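You operate a simulated robot arm through the tools that you are given. There is no shell and no other tool. Be economical: measure what you need, move in short steps, check, and stop when the job is done.

You are at the controls of a simulated two-armed robot. One attempt, no reset.

Task
Pull the strap winder's lever tight and lock the catch.
Fine: free the catch to start; the winder turns, so keep it held steady with the other hand while you pull; take the coil of strap to the yellow outline on the strapping table.
Where things are to end (x, y in the base frame): coil of strap within 0.12 m of [0.59, -2.7].

Only the result counts: the job must be done as asked and must still hold three seconds after the hand-in. Knocking over, shifting, dropping, spilling or breaking anything else fails it.

Robot
Two 7-joint arms with two-finger parallel grippers on one trunk, on a base that drives. Base frame: it is fixed to the floor where the robot stands at the start and does not move with it; the origin is under the middle of the robot, x ahead of it, y to its left, z up; the surface under the hand at the start is at about z = 0.82. Readings come in m, degrees, newtons and seconds.
The left shoulder is at the start at [0.05, 0.161, 1.148], the right one opposite. With the tool pointing down near the work surface each hand reaches from about 0.2 to 0.68 m from the robot's upright axis, wherever it stands, measured 20 degrees to its own side. Places, roughly: catch of the strap winder [0.6, 0, 0.9]; lever of the strap winder [0.5, 0, 0.9]; strapping table [0.7, -2.8, 0.8]. Payload 3.43 kg a hand.
The tool frame of a hand sits at the grasp point between the pads (the TCP): z along the fingers, y along the line on which they close. The tips reach 0.03 m beyond it. The gripper opens to 0.094 m. The fingers are 0.028 m wide and 0.01 m thick; the gripper's body (0.05 by 0.096 m) begins 0.055 m behind the TCP.
Orientation is that of the tool frame in the base frame, as a unit quaternion [w, x, y, z]. With the fingers straight down and closing along the base's y, the tool's x points along the base's -x, its y along +y and its z along -z.

Tools
- The arms move only by the tool servo_tool. It takes "left_moves", "right_moves" or both (then of equal length, played together; a hand with none holds still); each is a list of rows, each a list of 3 entries, a list of its own where there are three numbers: the turn, a rotation vector about the base's x, y, z in units of 90 degrees (1.0 is 90 degrees), then the shift along the base's x, y, z in units of 250 mm (1.0 is 250 mm), then the finger opening in cm, from 0 to 9.4. In form: [[[rx, ry, rz], [dx, dy, dz], grip], ...]. A call has 1 to 12 rows; each row is the pose to reach, as a shift and turn from the pose commanded when the call began. A call with a number of a shift or a turn outside -1 to 1 is refused whole. Rows are played at 5 a second. More than 0.05 m and 8.6 degrees between two rows, or a gripper value outside its range, and nothing of the call is played. Where a pose cannot be reached the arm comes as near as it can. A force on the tool above 50 N (or 10 N above the force at the start of the call, whichever is more), or a blocked arm, ends the call early, and 0.2 s more pass. The fingers move at their own pace (about 0.045 m/s each) and stop on an object; they squeeze with about 29 N. The grip force told is the motor's: it shows also when the fingers shut on nothing. Time passes only in rows, and 0.2 s behind the last, so rows that repeat a pose let the fingers close. The reply holds the time, the measured pose of the TCP, the force on the tool along the base axes, the opening and the grip force, in the units named above and with some noise, with the torque about the TCP (base axes, N m) and any sound that the robot's microphone picked up.
- Cameras (640 x 400 px; columns grow to the right, rows downward): "scene" is now at [0.1278, -0.0101, 1.2882]; the picture's right is [-0.05, -1.00, 0.00], its down [-0.46, 0.02, -0.89] and it looks along [0.89, -0.05, -0.46] (base axes); focal length 271 px, centre (320, 200). "left" rides on the left gripper at [0.076, -0.014, -0.103] in its tool frame; the picture's right is [0.18, 0.98, 0.00], its down [-0.75, 0.14, -0.64] and it looks along [-0.63, 0.12, 0.77] (tool axes); focal length 243 px, centre (320, 200). "right" rides on the right gripper at [0.076, 0.014, -0.103] in its tool frame; the picture's right is [-0.18, 0.98, 0.00], its down [-0.75, -0.14, -0.64] and it looks along [-0.63, -0.12, 0.77] (tool axes); focal length 243 px, centre (320, 200). There is no depth. A picture from a camera that has moved, and an enlarged one, comes with that camera's place and axes in the base frame and with its lens. The place of the scene camera against the robot may be out by one fixed shift of up to 0.012 m in any direction.
- capture(camera): a new picture of that camera. No time passes.
- slide_trunk(by): slides the trunk up (or, below 0, down) by that many m; the arms and the scene camera ride with it, the base frame stays. It gives what a move gives, with no picture.
- drive_base(legs): drives the robot by 1 to 6 legs, each [ahead, left, turn to the left] in m, m and degrees, along the robot's own axes; the way and the turn of a leg run together, so that a leg with both is an arc; at most 1.5 m and 180 degrees a leg. The arms and the cameras ride along, it lands a little off, and it stops where it bumps. It gives what a move gives.
- pan_tilt(pan, tilt): turns the head with the scene camera to pan (to the left, within 80 degrees either way) and tilt (down, from -29 to 69), counted from straight ahead of the robot. It gives what a move gives.
- inspect(camera, box): a new picture of the part [left, top, right, bottom] of that camera's present view, enlarged. No time passes.
- sign_off(): hands the job in; it is judged then, once.

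Work in short steps. Places have to be worked out from the pictures, the camera data and where the tool is seen: move nearer, look again, correct. Check each grasp and each placing, and mend what went wrong. You have 120 turns and 92 pictures in all, those below and enlarged ones among them. Open the grippers and draw the arms clear of the work before you hand the job in, unless the task says otherwise; then end with one line.

The tools are called after "Request:" as a command line: name --argument value ..., lists and objects as JSON in quotes. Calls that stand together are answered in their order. servo_tool: Moves the arms, as the interface text tells. Its arguments: {"type":"object","properties":{"left_moves":{"type":"array","items":{"type":"array"}},"right_moves":{"type":"array","items":{"type":"array"}}},"required":[]} The other tools are called the same way: slide_trunk (by) slides the trunk up or down; drive_base (legs) drives the base; pan_tilt (pan, tilt) turns the head that bears the scene camera; capture (camera) takes a picture; inspect (camera, box) takes an enlarged picture of a part of a camera's view; sign_off () hands the job in.

At the start:

```text
clock: 0.0
left_position: [0.5187, 0.2516, 1.1667]
left_tcp_rot: [0.0, -0.001, 1.0, 0.0]
left_wrist_force: [0.6, -0.4, 0.7]
left_torque: [0.03, 0.02, 0.01]
left_grip_width: 0.094
left_grip_force: 0.0
right_position: [0.3721, -0.1729, 1.1753]
right_tcp_rot: [0.0, 0.001, 1.0, 0.001]
right_wrist_force: [-0.4, -1.2, 0.0]
right_torque: [0.01, 0.01, 0.02]
right_grip_width: 0.0939
right_grip_force: 0.0
trunk travel left (down, up): [-0.175, 0.092]
robot x, y, heading: [0.0031, 0.0047, 0.0]
head pan, tilt: [-3.1, 27.2]
```

scene: 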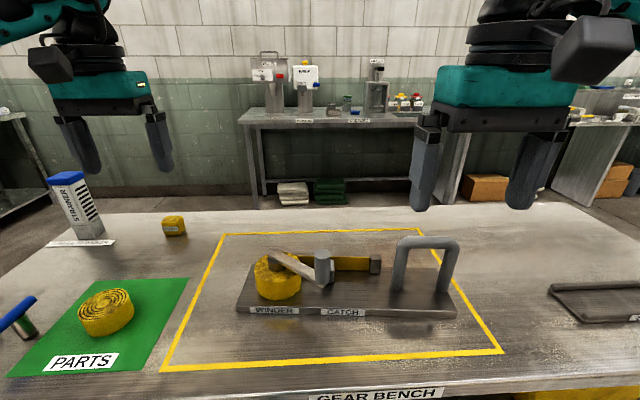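
right: 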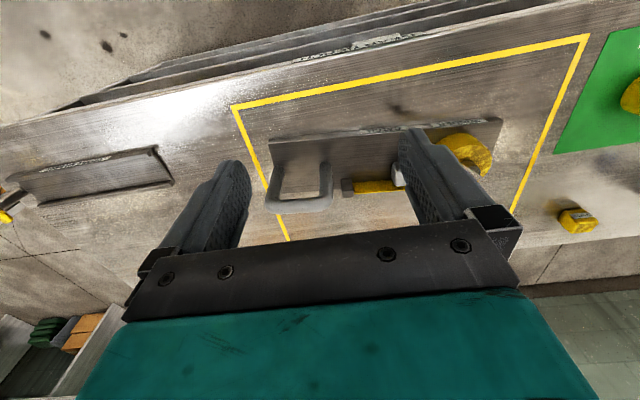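
left: 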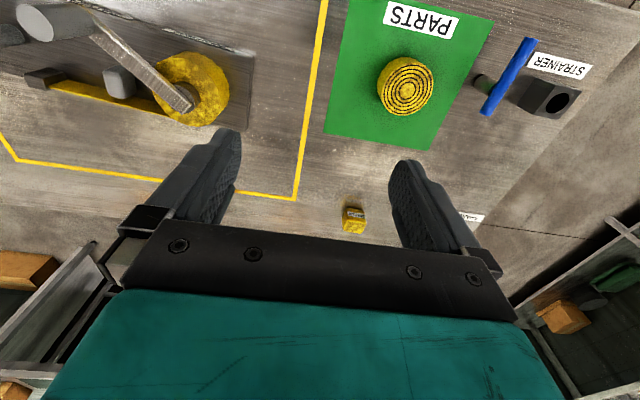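

I see the winder with the lever, the catch and a handle bar; the coil is on the green mat. I enlarge the winder to understand it.

Request:
inspect --camera "scene" --box '[220, 220, 480, 330]'

Request:
inspect --camera "left" --box '[0, 0, 280, 175]'

Request:
inspect --camera "scene" --box '[0, 160, 240, 380]'

```text
2.46 times, centred on (350, 275) of scene
camera zoom: at [0.1278, -0.0101, 1.2882], right [-0.05, -1.0, 0.0], down [-0.46, 0.02, -0.89], along [0.89, -0.05, -0.46], focal length 666 px, centre (246, 15)
```

zoom: 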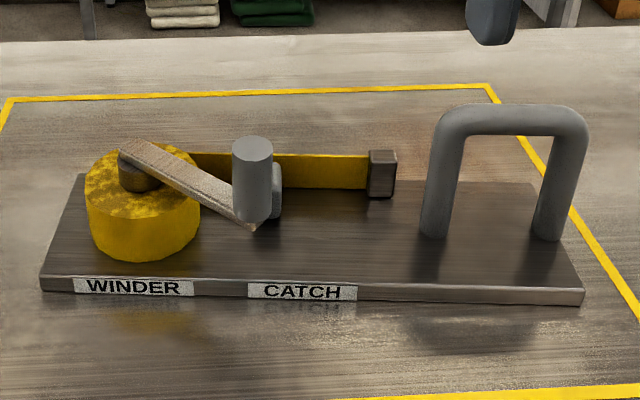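

```text
2.29 times, centred on (140, 88) of left
camera zoom: at [0.4411, 0.2372, 1.2705], right [-0.18, 0.98, 0.0], down [0.75, 0.14, 0.64], along [0.63, 0.12, -0.77], focal length 555 px, centre (731, 457)
```

zoom: 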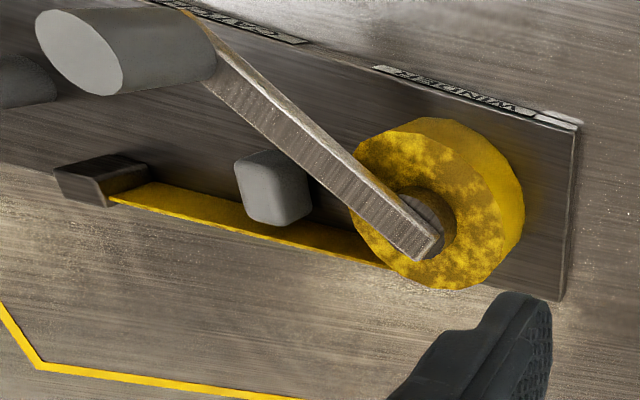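

```text
1.82 times, centred on (120, 270) of scene
camera zoom: at [0.1278, -0.0101, 1.2882], right [-0.05, -1.0, 0.0], down [-0.46, 0.02, -0.89], along [0.89, -0.05, -0.46], focal length 492 px, centre (684, 73)
```

zoom: 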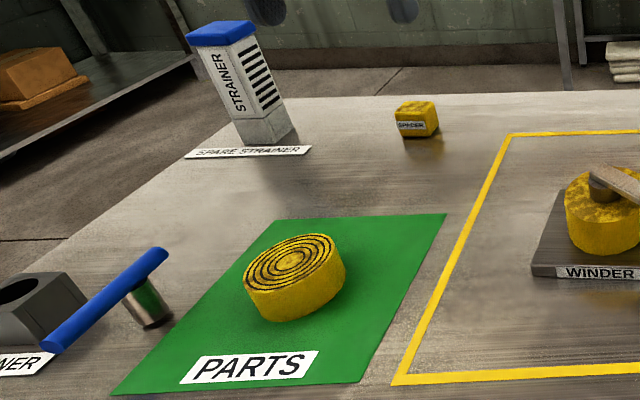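

The lever runs from a pivot near [0.59,0.06] to an upright knob near [0.52,-0.04,0.90–0.97]; the catch seems to be the grey post near [0.59,-0.035]. I bring the right hand's camera closer to see it.

Request:
servo_tool --right_moves '[[[0, 0, 0], [0.05, 0.14, -0.09], 9.4], [[0, 0, 0], [0.1, 0.28, -0.18], 9.4], [[0, 0, 0], [0.15, 0.42, -0.27], 9.4], [[0, 0, 0], [0.2, 0.56, -0.36], 9.4], [[0, 0, 0], [0.2, 0.56, -0.36], 9.4]]'

Request:
capture --camera "right"

Request:
capture --camera "left"

```text
clock: 1.2
left_position: [0.5175, 0.2514, 1.1683]
left_tcp_rot: [0.0, 0.0, 1.0, 0.0]
left_wrist_force: [0.6, -0.1, 0.6]
left_torque: [0.0, 0.01, -0.01]
left_grip_width: 0.0939
left_grip_force: 0.2
right_position: [0.4235, -0.0308, 1.0804]
right_tcp_rot: [0.001, 0.002, 1.0, 0.001]
right_wrist_force: [0.2, -0.3, -0.8]
right_torque: [0.02, -0.01, -0.01]
right_grip_width: 0.0939
right_grip_force: 0.1
trunk travel left (down, up): [-0.175, 0.092]
robot x, y, heading: [-0.0016, -0.0, 0.1]
head pan, tilt: [-3.1, 27.2]
```

```text
85 pictures are left
camera right: at [0.3482, -0.0196, 1.1846], right [0.19, 0.98, 0.0], down [0.75, -0.14, 0.64], along [0.63, -0.12, -0.77], focal length 243 px, centre (320, 200)
```

right: 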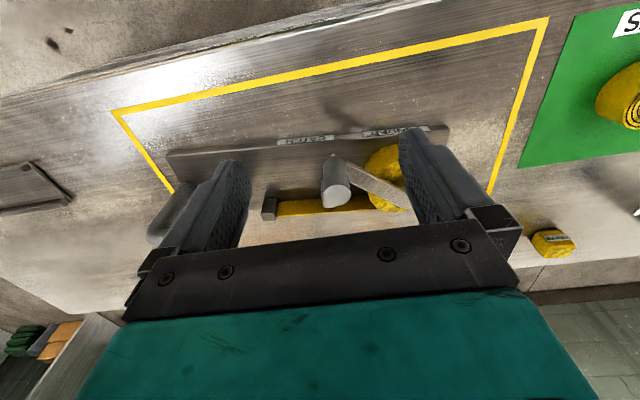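

```text
84 pictures are left
camera left: at [0.441, 0.237, 1.2706], right [-0.18, 0.98, 0.0], down [0.75, 0.14, 0.64], along [0.63, 0.12, -0.77], focal length 243 px, centre (320, 200)
```

left: 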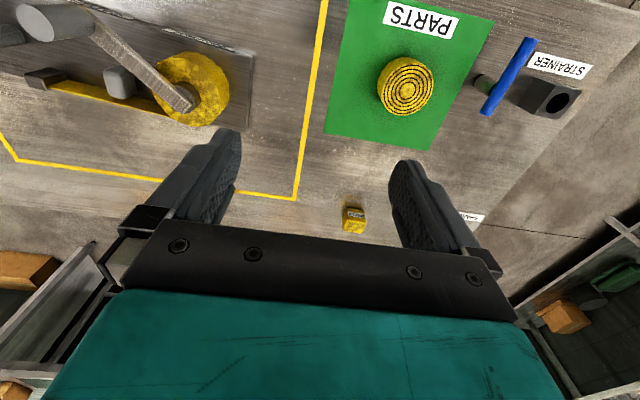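

The right view hides the catch behind the knob, so I put the right hand back and bring the left camera nearer from the left side.

Request:
servo_tool --right_moves '[[[0, 0, 0], [0, -0.18, 0.1], 9.4], [[0, 0, 0], [0, -0.36, 0.1], 9.4], [[0, 0, 0], [0, -0.54, 0.1], 9.4], [[0, 0, 0], [0, -0.7, 0.1], 9.4]]' --left_moves '[[[0, 0, 0], [-0.02, -0.12, -0.09], 9.4], [[0, 0, 0], [-0.04, -0.24, -0.18], 9.4], [[0, 0, 0], [-0.06, -0.36, -0.27], 9.4], [[0, 0, 0], [-0.07, -0.48, -0.35], 9.4]]'

Request:
inspect --camera "left" --box '[60, 20, 380, 220]'

```text
refused: row 1 steps farther than a row can; nothing moved
```

```text
2.00 times, centred on (220, 120) of left
camera zoom: at [0.441, 0.237, 1.2706], right [-0.18, 0.98, 0.0], down [0.75, 0.14, 0.64], along [0.63, 0.12, -0.77], focal length 485 px, centre (520, 360)
```

zoom: 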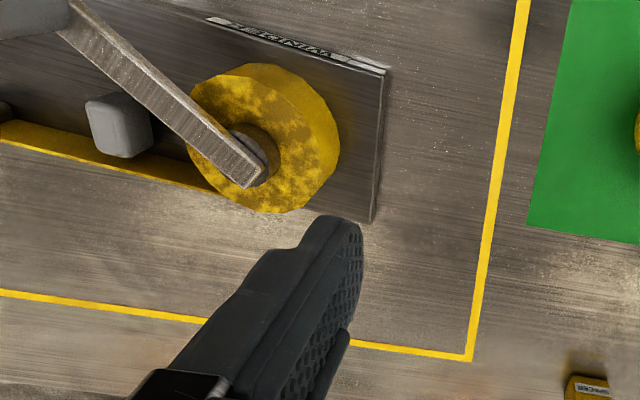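

The step was slightly too large; I repeat it with smaller steps.

Request:
servo_tool --right_moves '[[[0, 0, 0], [0, -0.15, 0.05], 9.4], [[0, 0, 0], [0, -0.3, 0.1], 9.4], [[0, 0, 0], [0, -0.45, 0.1], 9.4], [[0, 0, 0], [0, -0.6, 0.1], 9.4], [[0, 0, 0], [0, -0.7, 0.1], 9.4]]' --left_moves '[[[0, 0, 0], [-0.02, -0.1, -0.09], 9.4], [[0, 0, 0], [-0.04, -0.2, -0.18], 9.4], [[0, 0, 0], [-0.06, -0.3, -0.27], 9.4], [[0, 0, 0], [-0.07, -0.4, -0.35], 9.4], [[0, 0, 0], [-0.07, -0.48, -0.35], 9.4]]'

Request:
capture --camera "left"

Request:
inspect --camera "left" --box '[60, 40, 300, 190]'

```text
clock: 2.4
left_position: [0.5, 0.1311, 1.0802]
left_tcp_rot: [0.0, 0.0, 1.0, 0.0]
left_wrist_force: [0.1, -0.8, 0.6]
left_torque: [0.0, 0.0, -0.04]
left_grip_width: 0.0944
left_grip_force: 0.1
right_position: [0.4208, -0.2089, 1.1083]
right_tcp_rot: [-0.002, 0.001, 1.0, 0.001]
right_wrist_force: [0.3, 0.8, -0.1]
right_torque: [0.02, 0.02, -0.02]
right_grip_width: 0.0939
right_grip_force: 0.1
trunk travel left (down, up): [-0.175, 0.092]
robot x, y, heading: [-0.0004, 0.001, 0.2]
head pan, tilt: [-3.1, 27.2]
```

```text
82 pictures are left
camera left: at [0.4229, 0.1169, 1.1829], right [-0.18, 0.98, 0.0], down [0.75, 0.14, 0.64], along [0.63, 0.12, -0.77], focal length 243 px, centre (320, 200)
```

left: 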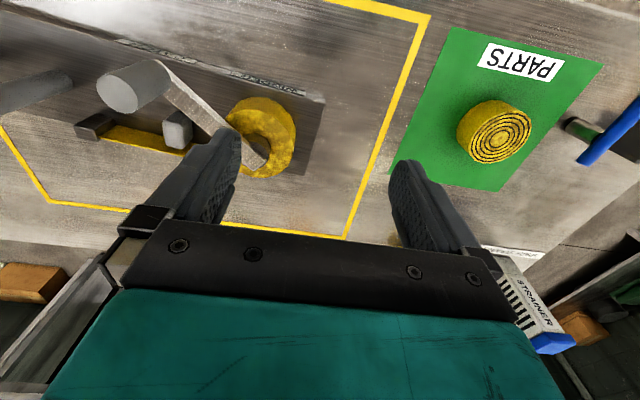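

```text
2.67 times, centred on (180, 115) of left
camera zoom: at [0.4229, 0.1169, 1.1829], right [-0.18, 0.98, 0.0], down [0.75, 0.14, 0.64], along [0.63, 0.12, -0.77], focal length 647 px, centre (693, 427)
```

zoom: 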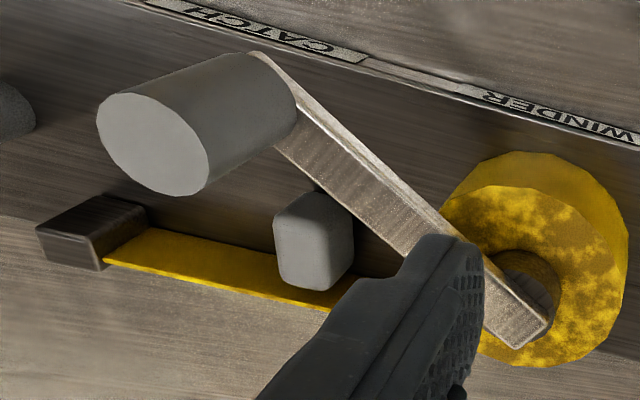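

The catch post looks to be at about [0.597,-0.05], top near z 0.89. I move the right hand's camera to look at it from above between its fingers.

Request:
servo_tool --right_moves '[[[0, 0, 0], [0.1, 0.12, 0], 9.4], [[0, 0, 0], [0.2, 0.24, -0.05], 9.4], [[0, 0, 0], [0.3, 0.36, -0.1], 9.4], [[0, 0, 0], [0.32, 0.48, -0.2], 9.4], [[0, 0, 0], [0.32, 0.48, -0.2], 9.4]]'

Request:
inspect --camera "right" --box '[160, 60, 480, 260]'

```text
clock: 3.6
left_position: [0.4989, 0.1328, 1.0798]
left_tcp_rot: [0.0, 0.0, 1.0, 0.0]
left_wrist_force: [0.5, 0.4, -0.3]
left_torque: [0.01, 0.0, 0.0]
left_grip_width: 0.094
left_grip_force: 0.0
right_position: [0.4978, -0.0861, 1.058]
right_tcp_rot: [0.0, 0.001, 1.0, 0.0]
right_wrist_force: [0.5, 0.6, -0.3]
right_torque: [-0.01, 0.01, 0.01]
right_grip_width: 0.0939
right_grip_force: 0.0
trunk travel left (down, up): [-0.175, 0.092]
robot x, y, heading: [0.0015, -0.0026, -0.1]
head pan, tilt: [-3.1, 27.2]
```

```text
2.00 times, centred on (320, 160) of right
camera zoom: at [0.4236, -0.0733, 1.1614], right [0.19, 0.98, 0.0], down [0.75, -0.14, 0.64], along [0.63, -0.12, -0.77], focal length 485 px, centre (320, 280)
```

zoom: 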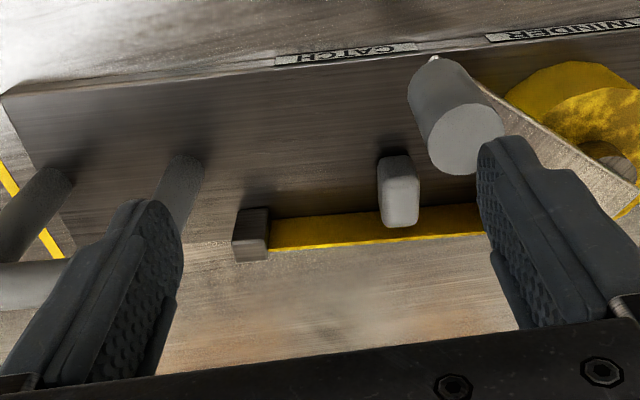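

The catch is a ~24 mm post at [0.592,-0.052], top ≈0.89; the handle is a bar along y around [0.555,-0.25,0.965]. First I turn the right hand 90° (so it closes along x) and put it above-before the handle.

Request:
servo_tool --right_moves '[[[0, 0, 0.09], [0, -0.06, 0.02], 9.4], [[0, 0, 0.18], [0, -0.12, 0.04], 9.4], [[0, 0, 0.27], [0, -0.18, 0.06], 9.4], [[0, 0, 0.36], [0, -0.24, 0.08], 9.4], [[0, 0, 0.45], [0, -0.3, 0.08], 9.4], [[0, 0, 0.54], [0, -0.36, 0.08], 9.4], [[0, 0, 0.63], [0, -0.42, 0.08], 9.4], [[0, 0, 0.72], [0, -0.48, 0.08], 9.4], [[0, 0, 0.81], [0, -0.54, 0.08], 9.4], [[0, 0, 0.9], [0.06, -0.6, 0.08], 9.4], [[0, 0, 0.99], [0.12, -0.66, 0.08], 9.4], [[0, 0, 1], [0.12, -0.66, 0.08], 9.4]]'

Request:
capture --camera "right"

Request:
capture --camera "scene"

```text
clock: 6.2
left_position: [0.4996, 0.1329, 1.0802]
left_tcp_rot: [0.0, 0.0, 1.0, 0.0]
left_wrist_force: [-0.5, -0.2, -0.1]
left_torque: [-0.01, -0.01, -0.01]
left_grip_width: 0.0941
left_grip_force: 0.0
right_position: [0.3045, -0.1091, 1.0848]
right_tcp_rot: [0.0, -0.702, 0.712, -0.001]
right_wrist_force: [-0.6, 0.7, 0.4]
right_torque: [0.03, -0.02, 0.02]
right_grip_width: 0.094
right_grip_force: 0.1
right hand out of reach, approached as far as the arm can: row 6, 7, 8, 9, 10, 11, 12
trunk travel left (down, up): [-0.175, 0.092]
robot x, y, heading: [-0.0033, 0.0013, -0.0]
head pan, tilt: [-3.1, 27.2]
```

```text
79 pictures are left
camera right: at [0.2902, -0.1859, 1.1879], right [-0.98, 0.2, 0.0], down [0.15, 0.75, 0.64], along [0.13, 0.63, -0.77], focal length 243 px, centre (320, 200)
```

right: 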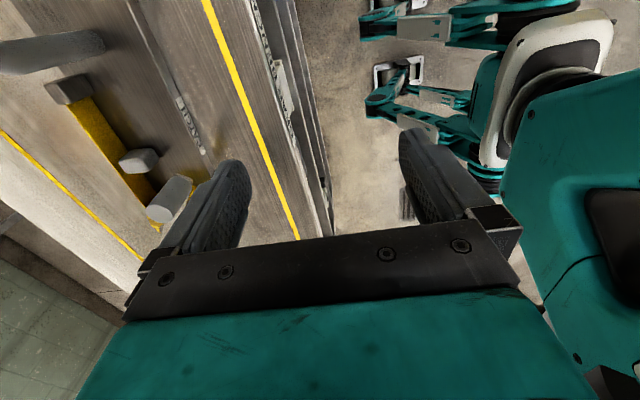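

```text
78 pictures are left
camera scene: at [0.1278, -0.0104, 1.2882], right [-0.05, -1.0, 0.0], down [-0.46, 0.02, -0.89], along [0.89, -0.05, -0.46], focal length 271 px, centre (320, 200)
```

scene: 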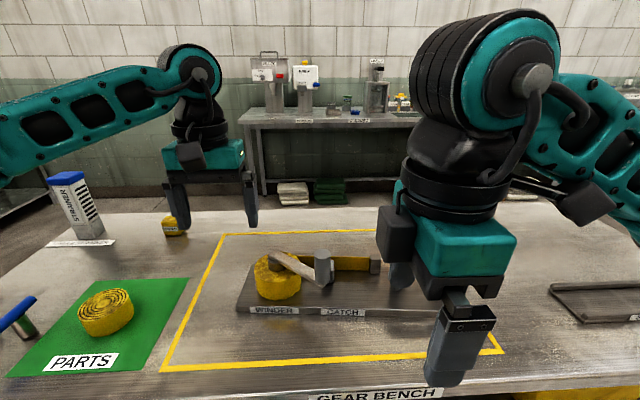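

Yaw +90° takes the right arm out of reach. I go back and turn the other way.

Request:
servo_tool --right_moves '[[[0, 0, -0.09], [0, 0, 0], 9.4], [[0, 0, -0.18], [0, 0, 0], 9.4], [[0, 0, -0.27], [0, 0, 0], 9.4], [[0, 0, -0.36], [0, 0, 0], 9.4], [[0, 0, -0.45], [0, 0, 0], 9.4], [[0, 0, -0.54], [0, 0, 0], 9.4], [[0, 0, -0.63], [0, 0, 0], 9.4], [[0, 0, -0.72], [0, 0, 0], 9.4], [[0, 0, -0.81], [0, 0, 0], 9.4], [[0, 0, -0.9], [0, 0, 0], 9.4], [[0, 0, -0.99], [0, 0, 0], 9.4], [[0, 0, -1], [0, 0, 0], 9.4]]'

```text
clock: 8.8
left_position: [0.4991, 0.1319, 1.0807]
left_tcp_rot: [-0.001, -0.002, 1.0, 0.001]
left_wrist_force: [-0.9, -0.2, -0.2]
left_torque: [-0.02, 0.03, 0.01]
left_grip_width: 0.0942
left_grip_force: 0.0
right_position: [0.3164, -0.1078, 1.0817]
right_tcp_rot: [0.001, 0.003, 1.0, 0.001]
right_wrist_force: [-0.6, -0.5, 0.2]
right_torque: [0.03, 0.04, -0.03]
right_grip_width: 0.0939
right_grip_force: 0.1
trunk travel left (down, up): [-0.175, 0.092]
robot x, y, heading: [-0.0007, -0.0007, -0.1]
head pan, tilt: [-3.1, 27.2]
```

Back at neutral; now I turn -90° while moving towards the handle.

Request:
servo_tool --right_moves '[[[0, 0, -0.09], [0.06, -0.05, 0], 9.4], [[0, 0, -0.18], [0.12, -0.1, 0], 9.4], [[0, 0, -0.27], [0.18, -0.15, 0], 9.4], [[0, 0, -0.36], [0.24, -0.2, 0], 9.4], [[0, 0, -0.45], [0.3, -0.25, 0], 9.4], [[0, 0, -0.54], [0.36, -0.3, 0], 9.4], [[0, 0, -0.63], [0.42, -0.35, 0], 9.4], [[0, 0, -0.72], [0.48, -0.4, 0], 9.4], [[0, 0, -0.81], [0.54, -0.45, 0], 9.4], [[0, 0, -0.9], [0.6, -0.5, 0], 9.4], [[0, 0, -0.99], [0.66, -0.55, 0], 9.4], [[0, 0, -1], [0.72, -0.57, 0], 9.4]]'

Request:
capture --camera "right"

Request:
capture --camera "scene"

```text
clock: 11.4
left_position: [0.5001, 0.1323, 1.0802]
left_tcp_rot: [-0.001, -0.001, 1.0, 0.0]
left_wrist_force: [-0.4, -0.9, -0.7]
left_torque: [0.01, -0.01, -0.02]
left_grip_width: 0.0941
left_grip_force: 0.0
right_position: [0.4951, -0.2505, 1.0804]
right_tcp_rot: [0.001, 0.708, 0.706, 0.001]
right_wrist_force: [-0.5, 0.2, 0.1]
right_torque: [0.0, 0.0, 0.0]
right_grip_width: 0.0943
right_grip_force: 0.0
trunk travel left (down, up): [-0.175, 0.092]
robot x, y, heading: [0.0009, 0.0037, -0.0]
head pan, tilt: [-3.1, 27.2]
```

```text
77 pictures are left
camera right: at [0.5114, -0.1763, 1.1839], right [0.98, -0.19, 0.0], down [-0.15, -0.75, 0.64], along [-0.12, -0.63, -0.77], focal length 243 px, centre (320, 200)
```

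right: 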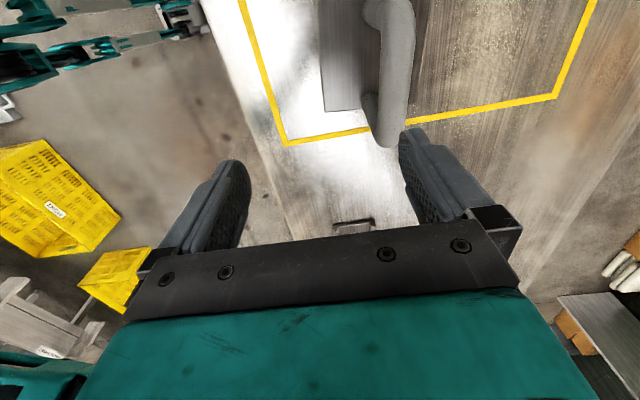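

```text
76 pictures are left
camera scene: at [0.128, -0.01, 1.2882], right [-0.05, -1.0, 0.0], down [-0.46, 0.02, -0.89], along [0.89, -0.05, -0.46], focal length 271 px, centre (320, 200)
```

scene: 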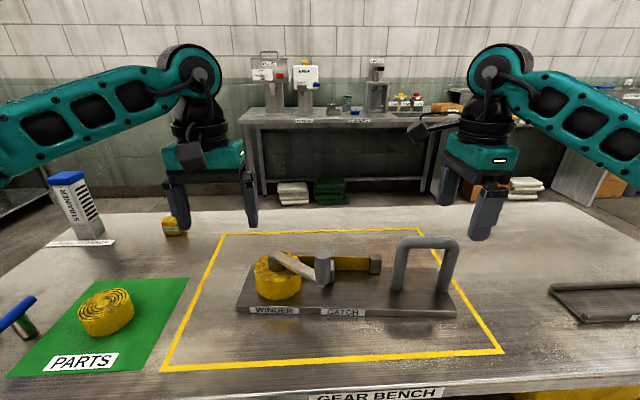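

The handle bar is at x≈0.561, y −0.21…−0.29, top ≈0.97. I move over it, lower, and check before closing.

Request:
servo_tool --right_moves '[[[0, 0, 0], [0.13, 0.02, 0], 9.4], [[0, 0, 0], [0.264, 0.03, 0], 9.4], [[0, 0, 0], [0.264, 0.03, -0.15], 9.4], [[0, 0, 0], [0.264, 0.03, -0.3], 9.4], [[0, 0, 0], [0.264, 0.03, -0.46], 9.4], [[0, 0, 0], [0.264, 0.03, -0.46], 9.4]]'

Request:
capture --camera "right"

Request:
capture --camera "scene"

```text
clock: 12.8
left_position: [0.4997, 0.1318, 1.0799]
left_tcp_rot: [0.001, 0.0, 1.0, 0.0]
left_wrist_force: [-0.3, 0.1, 0.0]
left_torque: [-0.01, -0.04, -0.04]
left_grip_width: 0.0941
left_grip_force: 0.1
right_position: [0.5617, -0.2424, 0.9639]
right_tcp_rot: [0.0, 0.707, 0.707, 0.0]
right_wrist_force: [0.2, 0.5, -0.2]
right_torque: [0.0, 0.02, 0.0]
right_grip_width: 0.094
right_grip_force: 0.1
trunk travel left (down, up): [-0.175, 0.092]
robot x, y, heading: [0.0016, 0.0019, 0.1]
head pan, tilt: [-3.1, 27.2]
```

```text
75 pictures are left
camera right: at [0.5766, -0.1679, 1.0674], right [0.98, -0.19, 0.0], down [-0.14, -0.75, 0.64], along [-0.12, -0.63, -0.77], focal length 243 px, centre (320, 200)
```

right: 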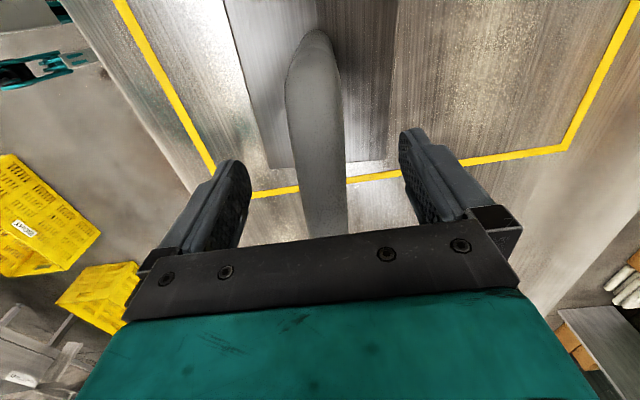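

```text
74 pictures are left
camera scene: at [0.1278, -0.01, 1.2882], right [-0.05, -1.0, 0.0], down [-0.46, 0.02, -0.89], along [0.89, -0.05, -0.46], focal length 271 px, centre (320, 200)
```

scene: 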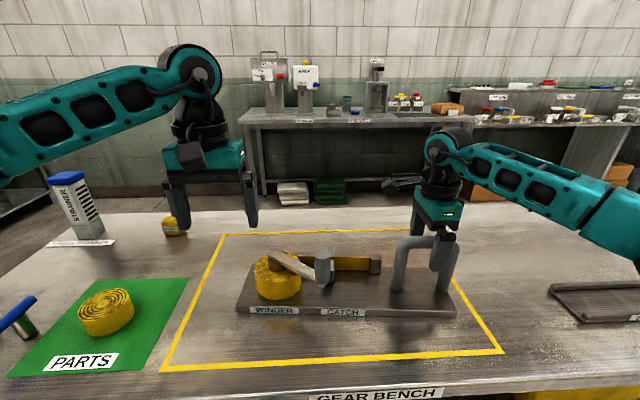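

The bar sits centred between the right fingers. I close the right grip on it.

Request:
servo_tool --right_moves '[[[0, 0, 0], [0, 0, 0], 5], [[0, 0, 0], [0, 0, 0], 2], [[0, 0, 0], [0, 0, 0], 1.5], [[0, 0, 0], [0, 0, 0], 1.5], [[0, 0, 0], [0, 0, 0], 1.5]]'

```text
clock: 14.0
left_position: [0.5001, 0.1315, 1.0801]
left_tcp_rot: [0.001, 0.0, 1.0, 0.0]
left_wrist_force: [-0.2, 0.2, -0.3]
left_torque: [-0.02, -0.02, 0.02]
left_grip_width: 0.0941
left_grip_force: 0.2
right_position: [0.5622, -0.2411, 0.9652]
right_tcp_rot: [0.0, 0.708, 0.706, 0.002]
right_wrist_force: [2.2, 0.3, 1.7]
right_torque: [-0.02, -0.01, -0.57]
right_grip_width: 0.0316
right_grip_force: 29.1
trunk travel left (down, up): [-0.175, 0.092]
robot x, y, heading: [-0.0005, 0.001, 0.1]
head pan, tilt: [-3.1, 27.2]
```

Handle held (31.6 mm). Now the left hand goes above the catch with a 25° yaw to keep its camera clear of the knob.

Request:
servo_tool --left_moves '[[[0, 0, 0.09], [0.08, -0.13, 0], 6], [[0, 0, 0.18], [0.16, -0.26, 0], 6], [[0, 0, 0.27], [0.24, -0.4, 0], 6], [[0, 0, 0.27], [0.32, -0.54, 0], 6], [[0, 0, 0.27], [0.372, -0.68, 0], 6], [[0, 0, 0.27], [0.372, -0.73, -0.08], 6], [[0, 0, 0.27], [0.372, -0.73, -0.08], 6]]'

Request:
capture --camera "left"

Request:
capture --camera "scene"

```text
clock: 15.6
left_position: [0.5791, -0.034, 1.0571]
left_tcp_rot: [0.0, -0.211, 0.977, 0.0]
left_wrist_force: [-0.5, -0.1, 0.2]
left_torque: [0.02, 0.03, 0.0]
left_grip_width: 0.0603
left_grip_force: 0.0
left hand out of reach, approached as far as the arm can: row 5, 6, 7
right_position: [0.5627, -0.2407, 0.9658]
right_tcp_rot: [0.001, 0.707, 0.707, 0.002]
right_wrist_force: [2.2, 3.6, 7.7]
right_torque: [-0.09, 0.06, -0.62]
right_grip_width: 0.03
right_grip_force: 28.6
trunk travel left (down, up): [-0.175, 0.092]
robot x, y, heading: [0.0001, 0.0012, -0.2]
head pan, tilt: [-3.1, 27.2]
```

```text
73 pictures are left
camera left: at [0.5142, -0.079, 1.16], right [-0.57, 0.82, 0.0], down [0.63, 0.44, 0.64], along [0.53, 0.37, -0.77], focal length 243 px, centre (320, 200)
```

left: 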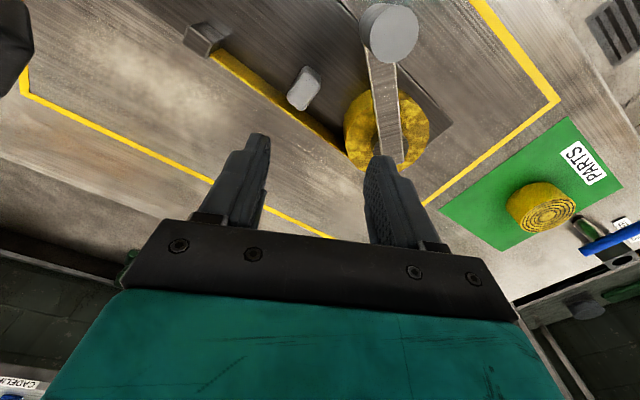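

```text
72 pictures are left
camera scene: at [0.1274, -0.0095, 1.2883], right [-0.05, -1.0, 0.0], down [-0.46, 0.02, -0.89], along [0.89, -0.05, -0.46], focal length 271 px, centre (320, 200)
```

scene: 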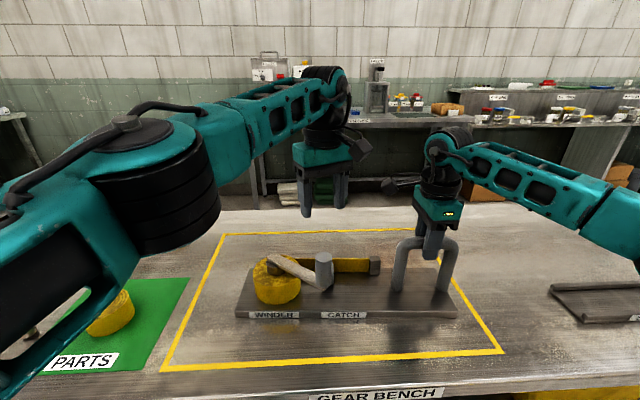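

The catch is just at the left arm's limit, so I release the handle, raise, and shift the base a bit right and forward.

Request:
servo_tool --right_moves '[[[0, 0, 0], [0, 0, 0], 9.4], [[0, 0, 0], [0, 0, 0], 9.4], [[0, 0, 0], [0, 0, 0.01], 9.4], [[0, 0, 0], [0, 0, 0.15], 9.4], [[0, 0, 0], [0, 0, 0.32], 9.4], [[0, 0, 0], [0, 0, 0.46], 9.4]]' --left_moves '[[[0, 0, 0], [0, 0.1, 0.1], 6], [[0, 0, 0], [-0.1, 0.2, 0.15], 6], [[0, 0, 0], [-0.2, 0.3, 0.15], 6], [[0, 0, 0], [-0.3, 0.4, 0.15], 6], [[0, 0, 0], [-0.4, 0.48, 0.15], 6], [[0, 0, 0], [-0.4, 0.48, 0.15], 6]]'

Request:
drive_base --legs '[[0.04, -0.07, 0]]'

Request:
capture --camera "scene"

```text
clock: 17.0
left_position: [0.4775, 0.0842, 1.0926]
left_tcp_rot: [-0.001, -0.211, 0.977, -0.001]
left_wrist_force: [0.1, 0.4, 1.3]
left_torque: [-0.01, 0.01, 0.01]
left_grip_width: 0.0598
left_grip_force: 0.1
right_position: [0.5622, -0.2441, 1.0816]
right_tcp_rot: [0.0, 0.708, 0.707, 0.001]
right_wrist_force: [0.0, -0.9, -0.1]
right_torque: [0.02, 0.0, -0.01]
right_grip_width: 0.094
right_grip_force: 0.0
trunk travel left (down, up): [-0.175, 0.092]
robot x, y, heading: [-0.0012, -0.0007, 0.2]
head pan, tilt: [-3.1, 27.2]
```

```text
clock: 18.3
left_position: [0.5165, 0.0144, 1.0928]
left_tcp_rot: [-0.001, -0.211, 0.978, -0.001]
left_wrist_force: [0.1, -0.6, -0.2]
left_torque: [0.01, -0.01, -0.01]
left_grip_width: 0.06
left_grip_force: 0.0
right_position: [0.6014, -0.314, 1.08]
right_tcp_rot: [0.0, 0.709, 0.706, 0.001]
right_wrist_force: [-0.6, -0.1, -0.1]
right_torque: [0.03, -0.01, -0.01]
right_grip_width: 0.0941
right_grip_force: 0.0
trunk travel left (down, up): [-0.175, 0.092]
robot x, y, heading: [0.0385, -0.0717, 0.1]
head pan, tilt: [-3.1, 27.2]
```

```text
71 pictures are left
camera scene: at [0.1676, -0.0805, 1.2882], right [-0.05, -1.0, 0.0], down [-0.46, 0.03, -0.89], along [0.89, -0.05, -0.46], focal length 271 px, centre (320, 200)
```

scene: 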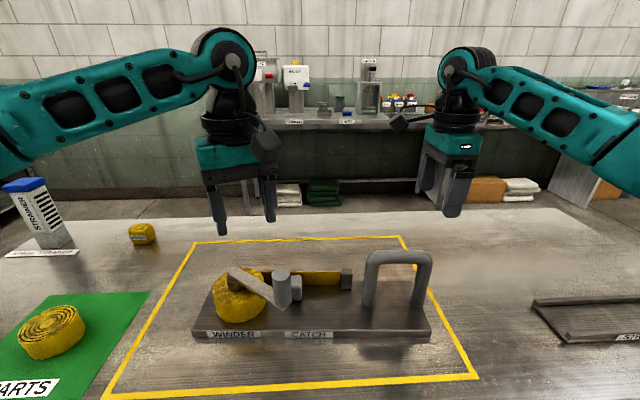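

The base moved nicely and the catch now shows beside the knob; I enlarge it and regrip the handle.

Request:
inspect --camera "scene" --box '[190, 240, 370, 350]'

Request:
servo_tool --right_moves '[[[0, 0, 0], [-0.08, 0.14, 0], 9.4], [[0, 0, 0], [-0.16, 0.288, 0], 9.4], [[0, 0, 0], [-0.16, 0.288, -0.15], 9.4], [[0, 0, 0], [-0.16, 0.288, -0.3], 9.4], [[0, 0, 0], [-0.16, 0.288, -0.46], 9.4], [[0, 0, 0], [-0.16, 0.288, -0.46], 9.4]]'

Request:
capture --camera "right"

```text
3.56 times, centred on (280, 295) of scene
camera zoom: at [0.1676, -0.0805, 1.2882], right [-0.05, -1.0, 0.0], down [-0.46, 0.03, -0.89], along [0.89, -0.05, -0.46], focal length 962 px, centre (462, -138)
```

zoom: 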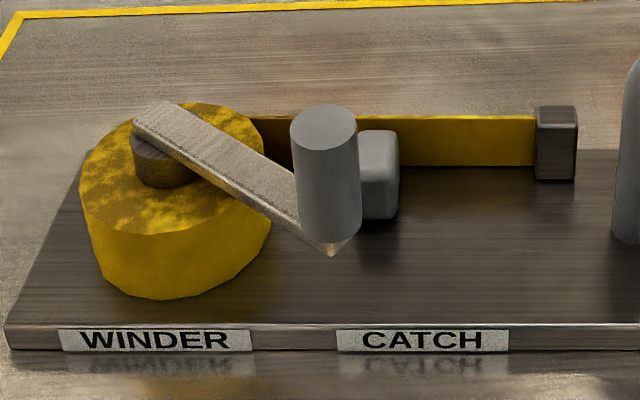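

```text
clock: 19.7
left_position: [0.5177, 0.0147, 1.0912]
left_tcp_rot: [0.0, -0.211, 0.977, 0.0]
left_wrist_force: [-0.3, 1.1, -0.3]
left_torque: [0.01, 0.0, -0.01]
left_grip_width: 0.0599
left_grip_force: 0.0
right_position: [0.561, -0.2399, 0.9664]
right_tcp_rot: [0.0, 0.708, 0.706, 0.001]
right_wrist_force: [0.1, 0.0, -0.4]
right_torque: [0.01, -0.01, 0.01]
right_grip_width: 0.0941
right_grip_force: 0.1
trunk travel left (down, up): [-0.175, 0.092]
robot x, y, heading: [0.0395, -0.0678, 0.0]
head pan, tilt: [-3.1, 27.2]
```

```text
69 pictures are left
camera right: at [0.5768, -0.1665, 1.0685], right [0.98, -0.19, 0.0], down [-0.14, -0.75, 0.64], along [-0.12, -0.63, -0.77], focal length 243 px, centre (320, 200)
```

right: 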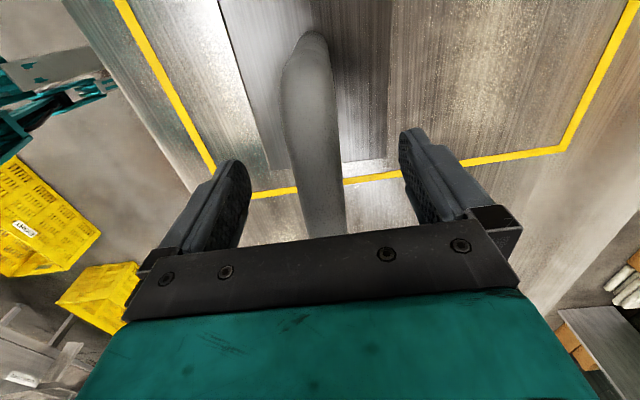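

The handle is between the right fingers again. I close the right grip, and bring the left hand above the catch.

Request:
servo_tool --right_moves '[[[0, 0, 0], [0, 0, 0], 5], [[0, 0, 0], [0, 0, 0], 2], [[0, 0, 0], [0, 0, 0], 1.5], [[0, 0, 0], [0, 0, 0], 1.5], [[0, 0, 0], [0, 0, 0], 1.5]]' --left_moves '[[[0, 0, 0], [0.1, -0.1, 0], 6], [[0, 0, 0], [0.2, -0.2, 0], 6], [[0, 0, 0], [0.29, -0.268, 0], 6], [[0, 0, 0], [0.29, -0.268, -0.15], 6], [[0, 0, 0], [0.29, -0.268, -0.3], 6]]'

Request:
capture --camera "left"

Request:
capture --camera "scene"

```text
clock: 20.9
left_position: [0.5901, -0.0527, 1.0188]
left_tcp_rot: [0.0, -0.21, 0.978, 0.0]
left_wrist_force: [-0.2, -0.5, 0.2]
left_torque: [-0.03, 0.02, -0.03]
left_grip_width: 0.0601
left_grip_force: 0.0
right_position: [0.562, -0.2411, 0.9664]
right_tcp_rot: [0.0, 0.709, 0.705, 0.0]
right_wrist_force: [0.5, -0.4, 0.3]
right_torque: [-0.45, 0.06, -0.61]
right_grip_width: 0.03
right_grip_force: 29.1
trunk travel left (down, up): [-0.175, 0.092]
robot x, y, heading: [0.0418, -0.069, -0.0]
head pan, tilt: [-3.1, 27.2]
```

```text
68 pictures are left
camera left: at [0.5255, -0.0976, 1.1217], right [-0.57, 0.82, 0.0], down [0.63, 0.44, 0.64], along [0.53, 0.37, -0.77], focal length 243 px, centre (320, 200)
```

left: 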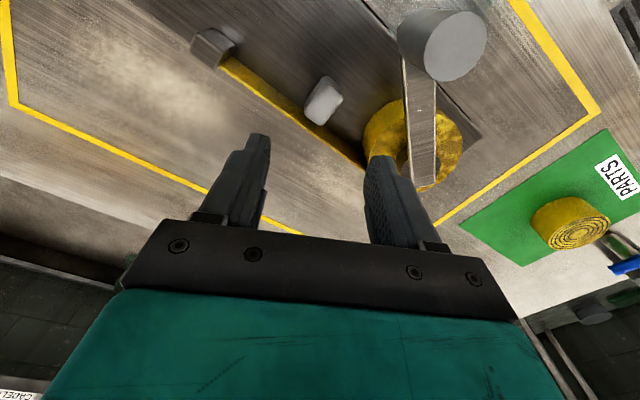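

```text
67 pictures are left
camera scene: at [0.1673, -0.0802, 1.2883], right [-0.05, -1.0, 0.0], down [-0.46, 0.02, -0.89], along [0.89, -0.05, -0.46], focal length 271 px, centre (320, 200)
```

scene: 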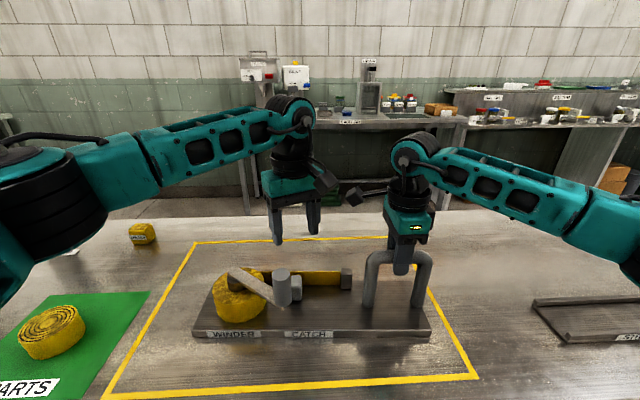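

The catch top centres at ≈[0.585,-0.052]. I lower the left hand around it with fingers open.

Request:
servo_tool --left_moves '[[[0, 0, 0], [-0.02, 0, -0.15], 6], [[0, 0, 0], [-0.02, 0, -0.3], 6], [[0, 0, 0], [-0.02, 0, -0.42], 6], [[0, 0, 0], [-0.02, 0, -0.53], 6], [[0, 0, 0], [-0.02, 0, -0.53], 6]]'

Request:
capture --camera "left"

Request:
inspect --camera "scene" --box '[190, 220, 390, 350]'

```text
clock: 22.1
left_position: [0.585, -0.0524, 0.8858]
left_tcp_rot: [-0.001, -0.211, 0.978, 0.0]
left_wrist_force: [-0.9, 0.1, -0.5]
left_torque: [-0.02, -0.03, 0.0]
left_grip_width: 0.0601
left_grip_force: 0.1
right_position: [0.5624, -0.2418, 0.9656]
right_tcp_rot: [0.001, 0.708, 0.706, 0.002]
right_wrist_force: [1.8, -4.8, 4.7]
right_torque: [-0.14, 0.02, -0.76]
right_grip_width: 0.0298
right_grip_force: 28.7
trunk travel left (down, up): [-0.175, 0.092]
robot x, y, heading: [0.0381, -0.071, 0.1]
head pan, tilt: [-3.1, 27.2]
```

```text
66 pictures are left
camera left: at [0.5206, -0.0975, 0.9882], right [-0.57, 0.82, 0.0], down [0.63, 0.44, 0.64], along [0.53, 0.37, -0.77], focal length 243 px, centre (320, 200)
```

left: 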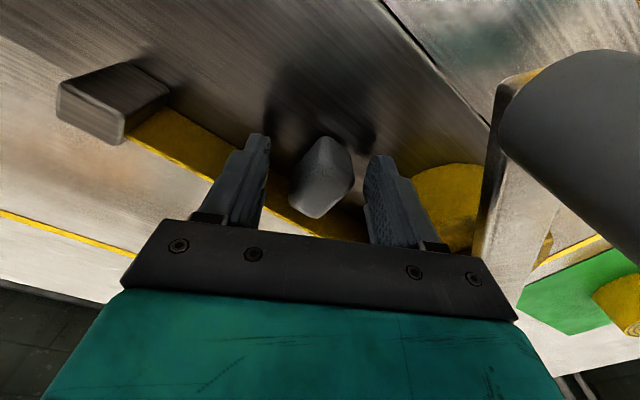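

```text
3.08 times, centred on (290, 285) of scene
camera zoom: at [0.1672, -0.0804, 1.2883], right [-0.05, -1.0, 0.0], down [-0.46, 0.03, -0.89], along [0.89, -0.05, -0.46], focal length 833 px, centre (412, -62)
```

zoom: 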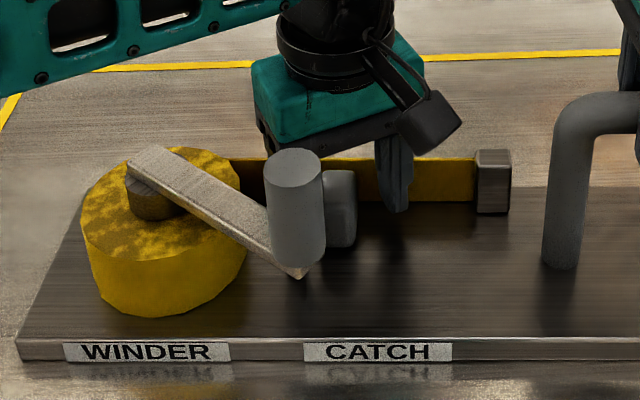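

The catch is between the left fingers. I close on it and read the width.

Request:
servo_tool --left_moves '[[[0, 0, 0], [0, 0, 0], 4], [[0, 0, 0], [0, 0, 0], 2], [[0, 0, 0], [0, 0, 0], 1.5], [[0, 0, 0], [0, 0, 0], 1.5]]'

Request:
capture --camera "left"

```text
clock: 23.1
left_position: [0.5844, -0.049, 0.8856]
left_tcp_rot: [-0.001, -0.211, 0.978, 0.001]
left_wrist_force: [-7.4, 18.9, 1.7]
left_torque: [0.02, 0.08, -0.53]
left_grip_width: 0.0374
left_grip_force: 28.5
right_position: [0.5618, -0.2427, 0.9667]
right_tcp_rot: [0.002, 0.709, 0.705, 0.001]
right_wrist_force: [6.3, -14.5, 4.8]
right_torque: [0.16, -0.06, -0.76]
right_grip_width: 0.03
right_grip_force: 29.0
trunk travel left (down, up): [-0.175, 0.092]
robot x, y, heading: [0.0409, -0.0694, 0.0]
head pan, tilt: [-3.1, 27.2]
```

```text
64 pictures are left
camera left: at [0.5206, -0.0956, 0.9882], right [-0.57, 0.82, 0.0], down [0.63, 0.44, 0.64], along [0.52, 0.37, -0.77], focal length 243 px, centre (320, 200)
```

left: 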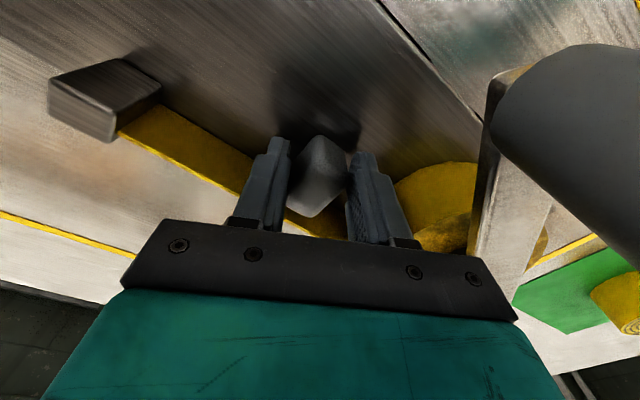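

Gripped. I try lifting a little to feel whether the catch moves upward.

Request:
servo_tool --left_moves '[[[0, 0, 0], [0, 0.015, 0.02], 1.5], [[0, 0, 0], [0, 0.015, 0.04], 1.5], [[0, 0, 0], [0, 0.015, 0.06], 1.5]]'

Request:
capture --camera "left"

```text
clock: 23.9
left_position: [0.5842, -0.048, 0.8973]
left_tcp_rot: [-0.003, -0.21, 0.978, 0.0]
left_wrist_force: [-7.6, 4.4, -19.7]
left_torque: [0.19, 0.28, -0.56]
left_grip_width: 0.0341
left_grip_force: 29.0
right_position: [0.5633, -0.2405, 0.9683]
right_tcp_rot: [0.001, 0.708, 0.706, 0.004]
right_wrist_force: [7.0, -9.4, 23.1]
right_torque: [0.34, -0.19, -0.92]
right_grip_width: 0.03
right_grip_force: 28.4
trunk travel left (down, up): [-0.175, 0.092]
robot x, y, heading: [0.0411, -0.0696, -0.2]
head pan, tilt: [-3.1, 27.2]
```

```text
63 pictures are left
camera left: at [0.519, -0.0938, 1.0014], right [-0.57, 0.82, 0.0], down [0.63, 0.44, 0.64], along [0.52, 0.37, -0.77], focal length 243 px, centre (320, 200)
```

left: 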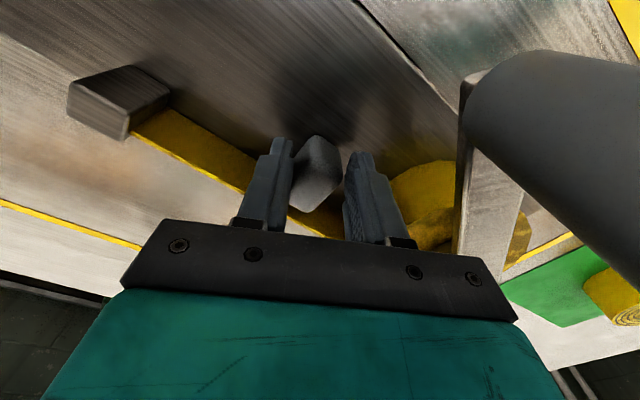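

It didn't lift (fingers slid up, ~20 N). I lower again and test small sideways pushes: toward the robot first.

Request:
servo_tool --left_moves '[[[0, 0, 0], [0, 0, -0.03], 3.6], [[0, 0, 0], [0, 0, -0.06], 3.6], [[0, 0, 0], [0, 0, -0.06], 1.5], [[0, 0, 0], [-0.02, 0, -0.06], 1.5], [[0, 0, 0], [-0.04, 0, -0.06], 1.5]]'

Request:
servo_tool --left_moves '[[[0, 0, 0], [0.02, 0, 0], 1.5], [[0, 0, 0], [0.04, 0, 0], 1.5], [[0, 0, 0], [0.06, 0, 0], 1.5], [[0, 0, 0], [0.08, 0, 0], 1.5]]'

```text
clock: 25.1
left_position: [0.5753, -0.0488, 0.8861]
left_tcp_rot: [0.001, -0.211, 0.978, 0.0]
left_wrist_force: [1.0, 5.5, 11.0]
left_torque: [0.24, -0.44, -0.7]
left_grip_width: 0.0359
left_grip_force: 29.2
right_position: [0.5606, -0.2403, 0.9674]
right_tcp_rot: [0.001, 0.707, 0.707, 0.002]
right_wrist_force: [9.0, 1.8, 10.4]
right_torque: [0.46, -0.08, -0.46]
right_grip_width: 0.0299
right_grip_force: 28.6
trunk travel left (down, up): [-0.175, 0.092]
robot x, y, heading: [0.0408, -0.0682, -0.2]
head pan, tilt: [-3.1, 27.2]
```

```text
clock: 26.1
left_position: [0.5916, -0.0524, 0.8862]
left_tcp_rot: [-0.003, -0.207, 0.978, -0.003]
left_wrist_force: [-27.0, -3.8, 22.3]
left_torque: [0.12, 0.5, -1.03]
left_grip_width: 0.0361
left_grip_force: 29.2
right_position: [0.5626, -0.2435, 0.9669]
right_tcp_rot: [0.003, 0.709, 0.705, 0.002]
right_wrist_force: [25.4, 0.0, 4.6]
right_torque: [-0.32, -0.06, -0.81]
right_grip_width: 0.0299
right_grip_force: 29.1
trunk travel left (down, up): [-0.175, 0.092]
robot x, y, heading: [0.0373, -0.0679, -0.2]
head pan, tilt: [-3.1, 27.2]
```

Toward the robot gave little force; forward gave ~27 N. I look at whether the catch has moved.

Request:
capture --camera "left"

Request:
inspect --camera "scene" --box '[190, 220, 390, 350]'

```text
62 pictures are left
camera left: at [0.5267, -0.096, 0.9902], right [-0.57, 0.82, 0.0], down [0.63, 0.44, 0.64], along [0.53, 0.36, -0.77], focal length 243 px, centre (320, 200)
```

left: 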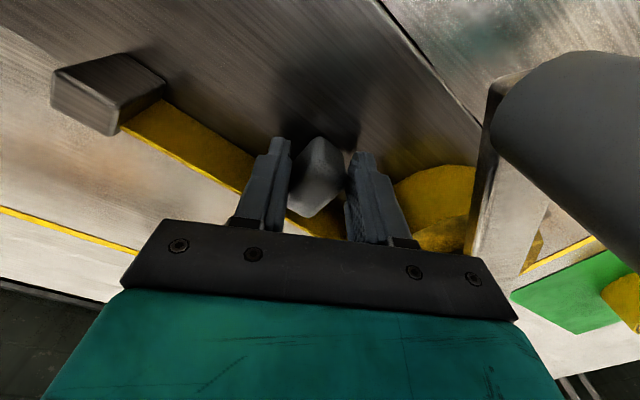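

```text
3.08 times, centred on (290, 285) of scene
camera zoom: at [0.1652, -0.0805, 1.2886], right [-0.05, -1.0, 0.0], down [-0.45, 0.03, -0.89], along [0.89, -0.05, -0.46], focal length 833 px, centre (412, -62)
```

zoom: 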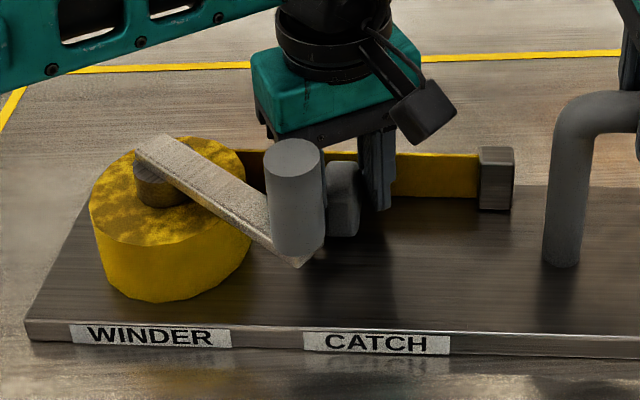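

Only the winder yawed a little in my right hand's grip; the catch itself is rigid in x. I move back and test along y.

Request:
servo_tool --left_moves '[[[0, 0, 0], [-0.02, 0, 0], 1.5], [[0, 0, 0], [-0.04, 0, 0], 1.5], [[0, 0, 0], [-0.04, 0.02, 0], 1.5], [[0, 0, 0], [-0.04, 0.04, 0], 1.5], [[0, 0, 0], [-0.04, 0.05, 0], 1.5]]'

Request:
servo_tool --left_moves '[[[0, 0, 0], [0, -0.02, 0], 1.5], [[0, 0, 0], [0, -0.04, 0], 1.5], [[0, 0, 0], [0, -0.06, 0], 1.5], [[0, 0, 0], [0, -0.08, 0], 1.5], [[0, 0, 0], [0, -0.09, 0], 1.5]]'

```text
clock: 27.3
left_position: [0.5801, -0.0419, 0.888]
left_tcp_rot: [-0.001, -0.206, 0.979, -0.005]
left_wrist_force: [-3.5, -30.6, 7.0]
left_torque: [-0.04, 0.39, -0.77]
left_grip_width: 0.0355
left_grip_force: 28.7
right_position: [0.5604, -0.2389, 0.9692]
right_tcp_rot: [0.0, 0.707, 0.707, 0.005]
right_wrist_force: [1.1, 20.8, 22.0]
right_torque: [0.09, -0.01, -0.67]
right_grip_width: 0.0274
right_grip_force: 28.9
trunk travel left (down, up): [-0.175, 0.092]
robot x, y, heading: [0.0379, -0.069, 0.1]
head pan, tilt: [-3.1, 27.2]
```

```text
clock: 28.5
left_position: [0.5859, -0.0499, 0.886]
left_tcp_rot: [0.003, -0.215, 0.977, 0.007]
left_wrist_force: [-7.8, 34.9, 10.0]
left_torque: [0.48, -0.19, -0.43]
left_grip_width: 0.0363
left_grip_force: 29.6
right_position: [0.5614, -0.2438, 0.969]
right_tcp_rot: [0.006, 0.711, 0.703, 0.001]
right_wrist_force: [7.1, -22.2, 26.7]
right_torque: [0.09, -0.14, -0.84]
right_grip_width: 0.0271
right_grip_force: 29.2
trunk travel left (down, up): [-0.175, 0.092]
robot x, y, heading: [0.0377, -0.0684, -0.2]
head pan, tilt: [-3.1, 27.2]
```

Rigid in y as well. Next I centre and try twisting the catch about the vertical.

Request:
servo_tool --left_moves '[[[0, 0, 0], [0, 0.04, 0], 1.5], [[0, 0, 0.08], [0, 0.04, 0], 1.5], [[0, 0, 0.16], [0, 0.04, 0], 1.5], [[0, 0, 0.24], [0, 0.04, 0], 1.5]]'

Request:
capture --camera "left"

```text
clock: 29.5
left_position: [0.5804, -0.0577, 0.8865]
left_tcp_rot: [-0.006, -0.385, 0.923, -0.007]
left_wrist_force: [-14.5, -23.7, -0.8]
left_torque: [0.01, 0.33, -0.23]
left_grip_width: 0.0147
left_grip_force: 27.3
right_position: [0.5611, -0.2351, 0.9692]
right_tcp_rot: [0.0, 0.704, 0.71, 0.01]
right_wrist_force: [16.9, 16.2, 17.8]
right_torque: [-0.16, -0.06, -0.89]
right_grip_width: 0.0293
right_grip_force: 28.9
trunk travel left (down, up): [-0.175, 0.092]
robot x, y, heading: [0.0369, -0.0679, -0.2]
head pan, tilt: [-3.1, 27.2]
```

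```text
60 pictures are left
camera left: at [0.5358, -0.1193, 0.9914], right [-0.83, 0.56, -0.01], down [0.43, 0.65, 0.63], along [0.36, 0.52, -0.78], focal length 243 px, centre (320, 200)
```

left: 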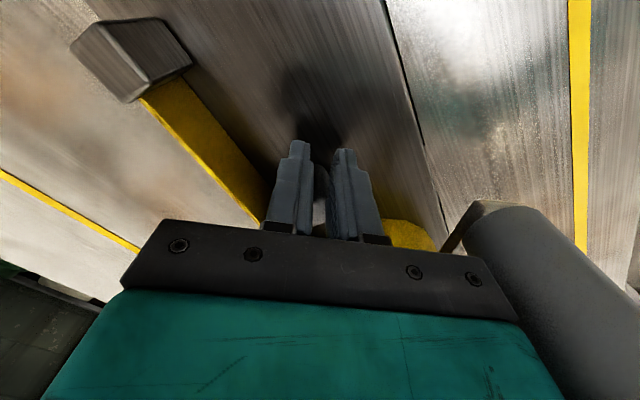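

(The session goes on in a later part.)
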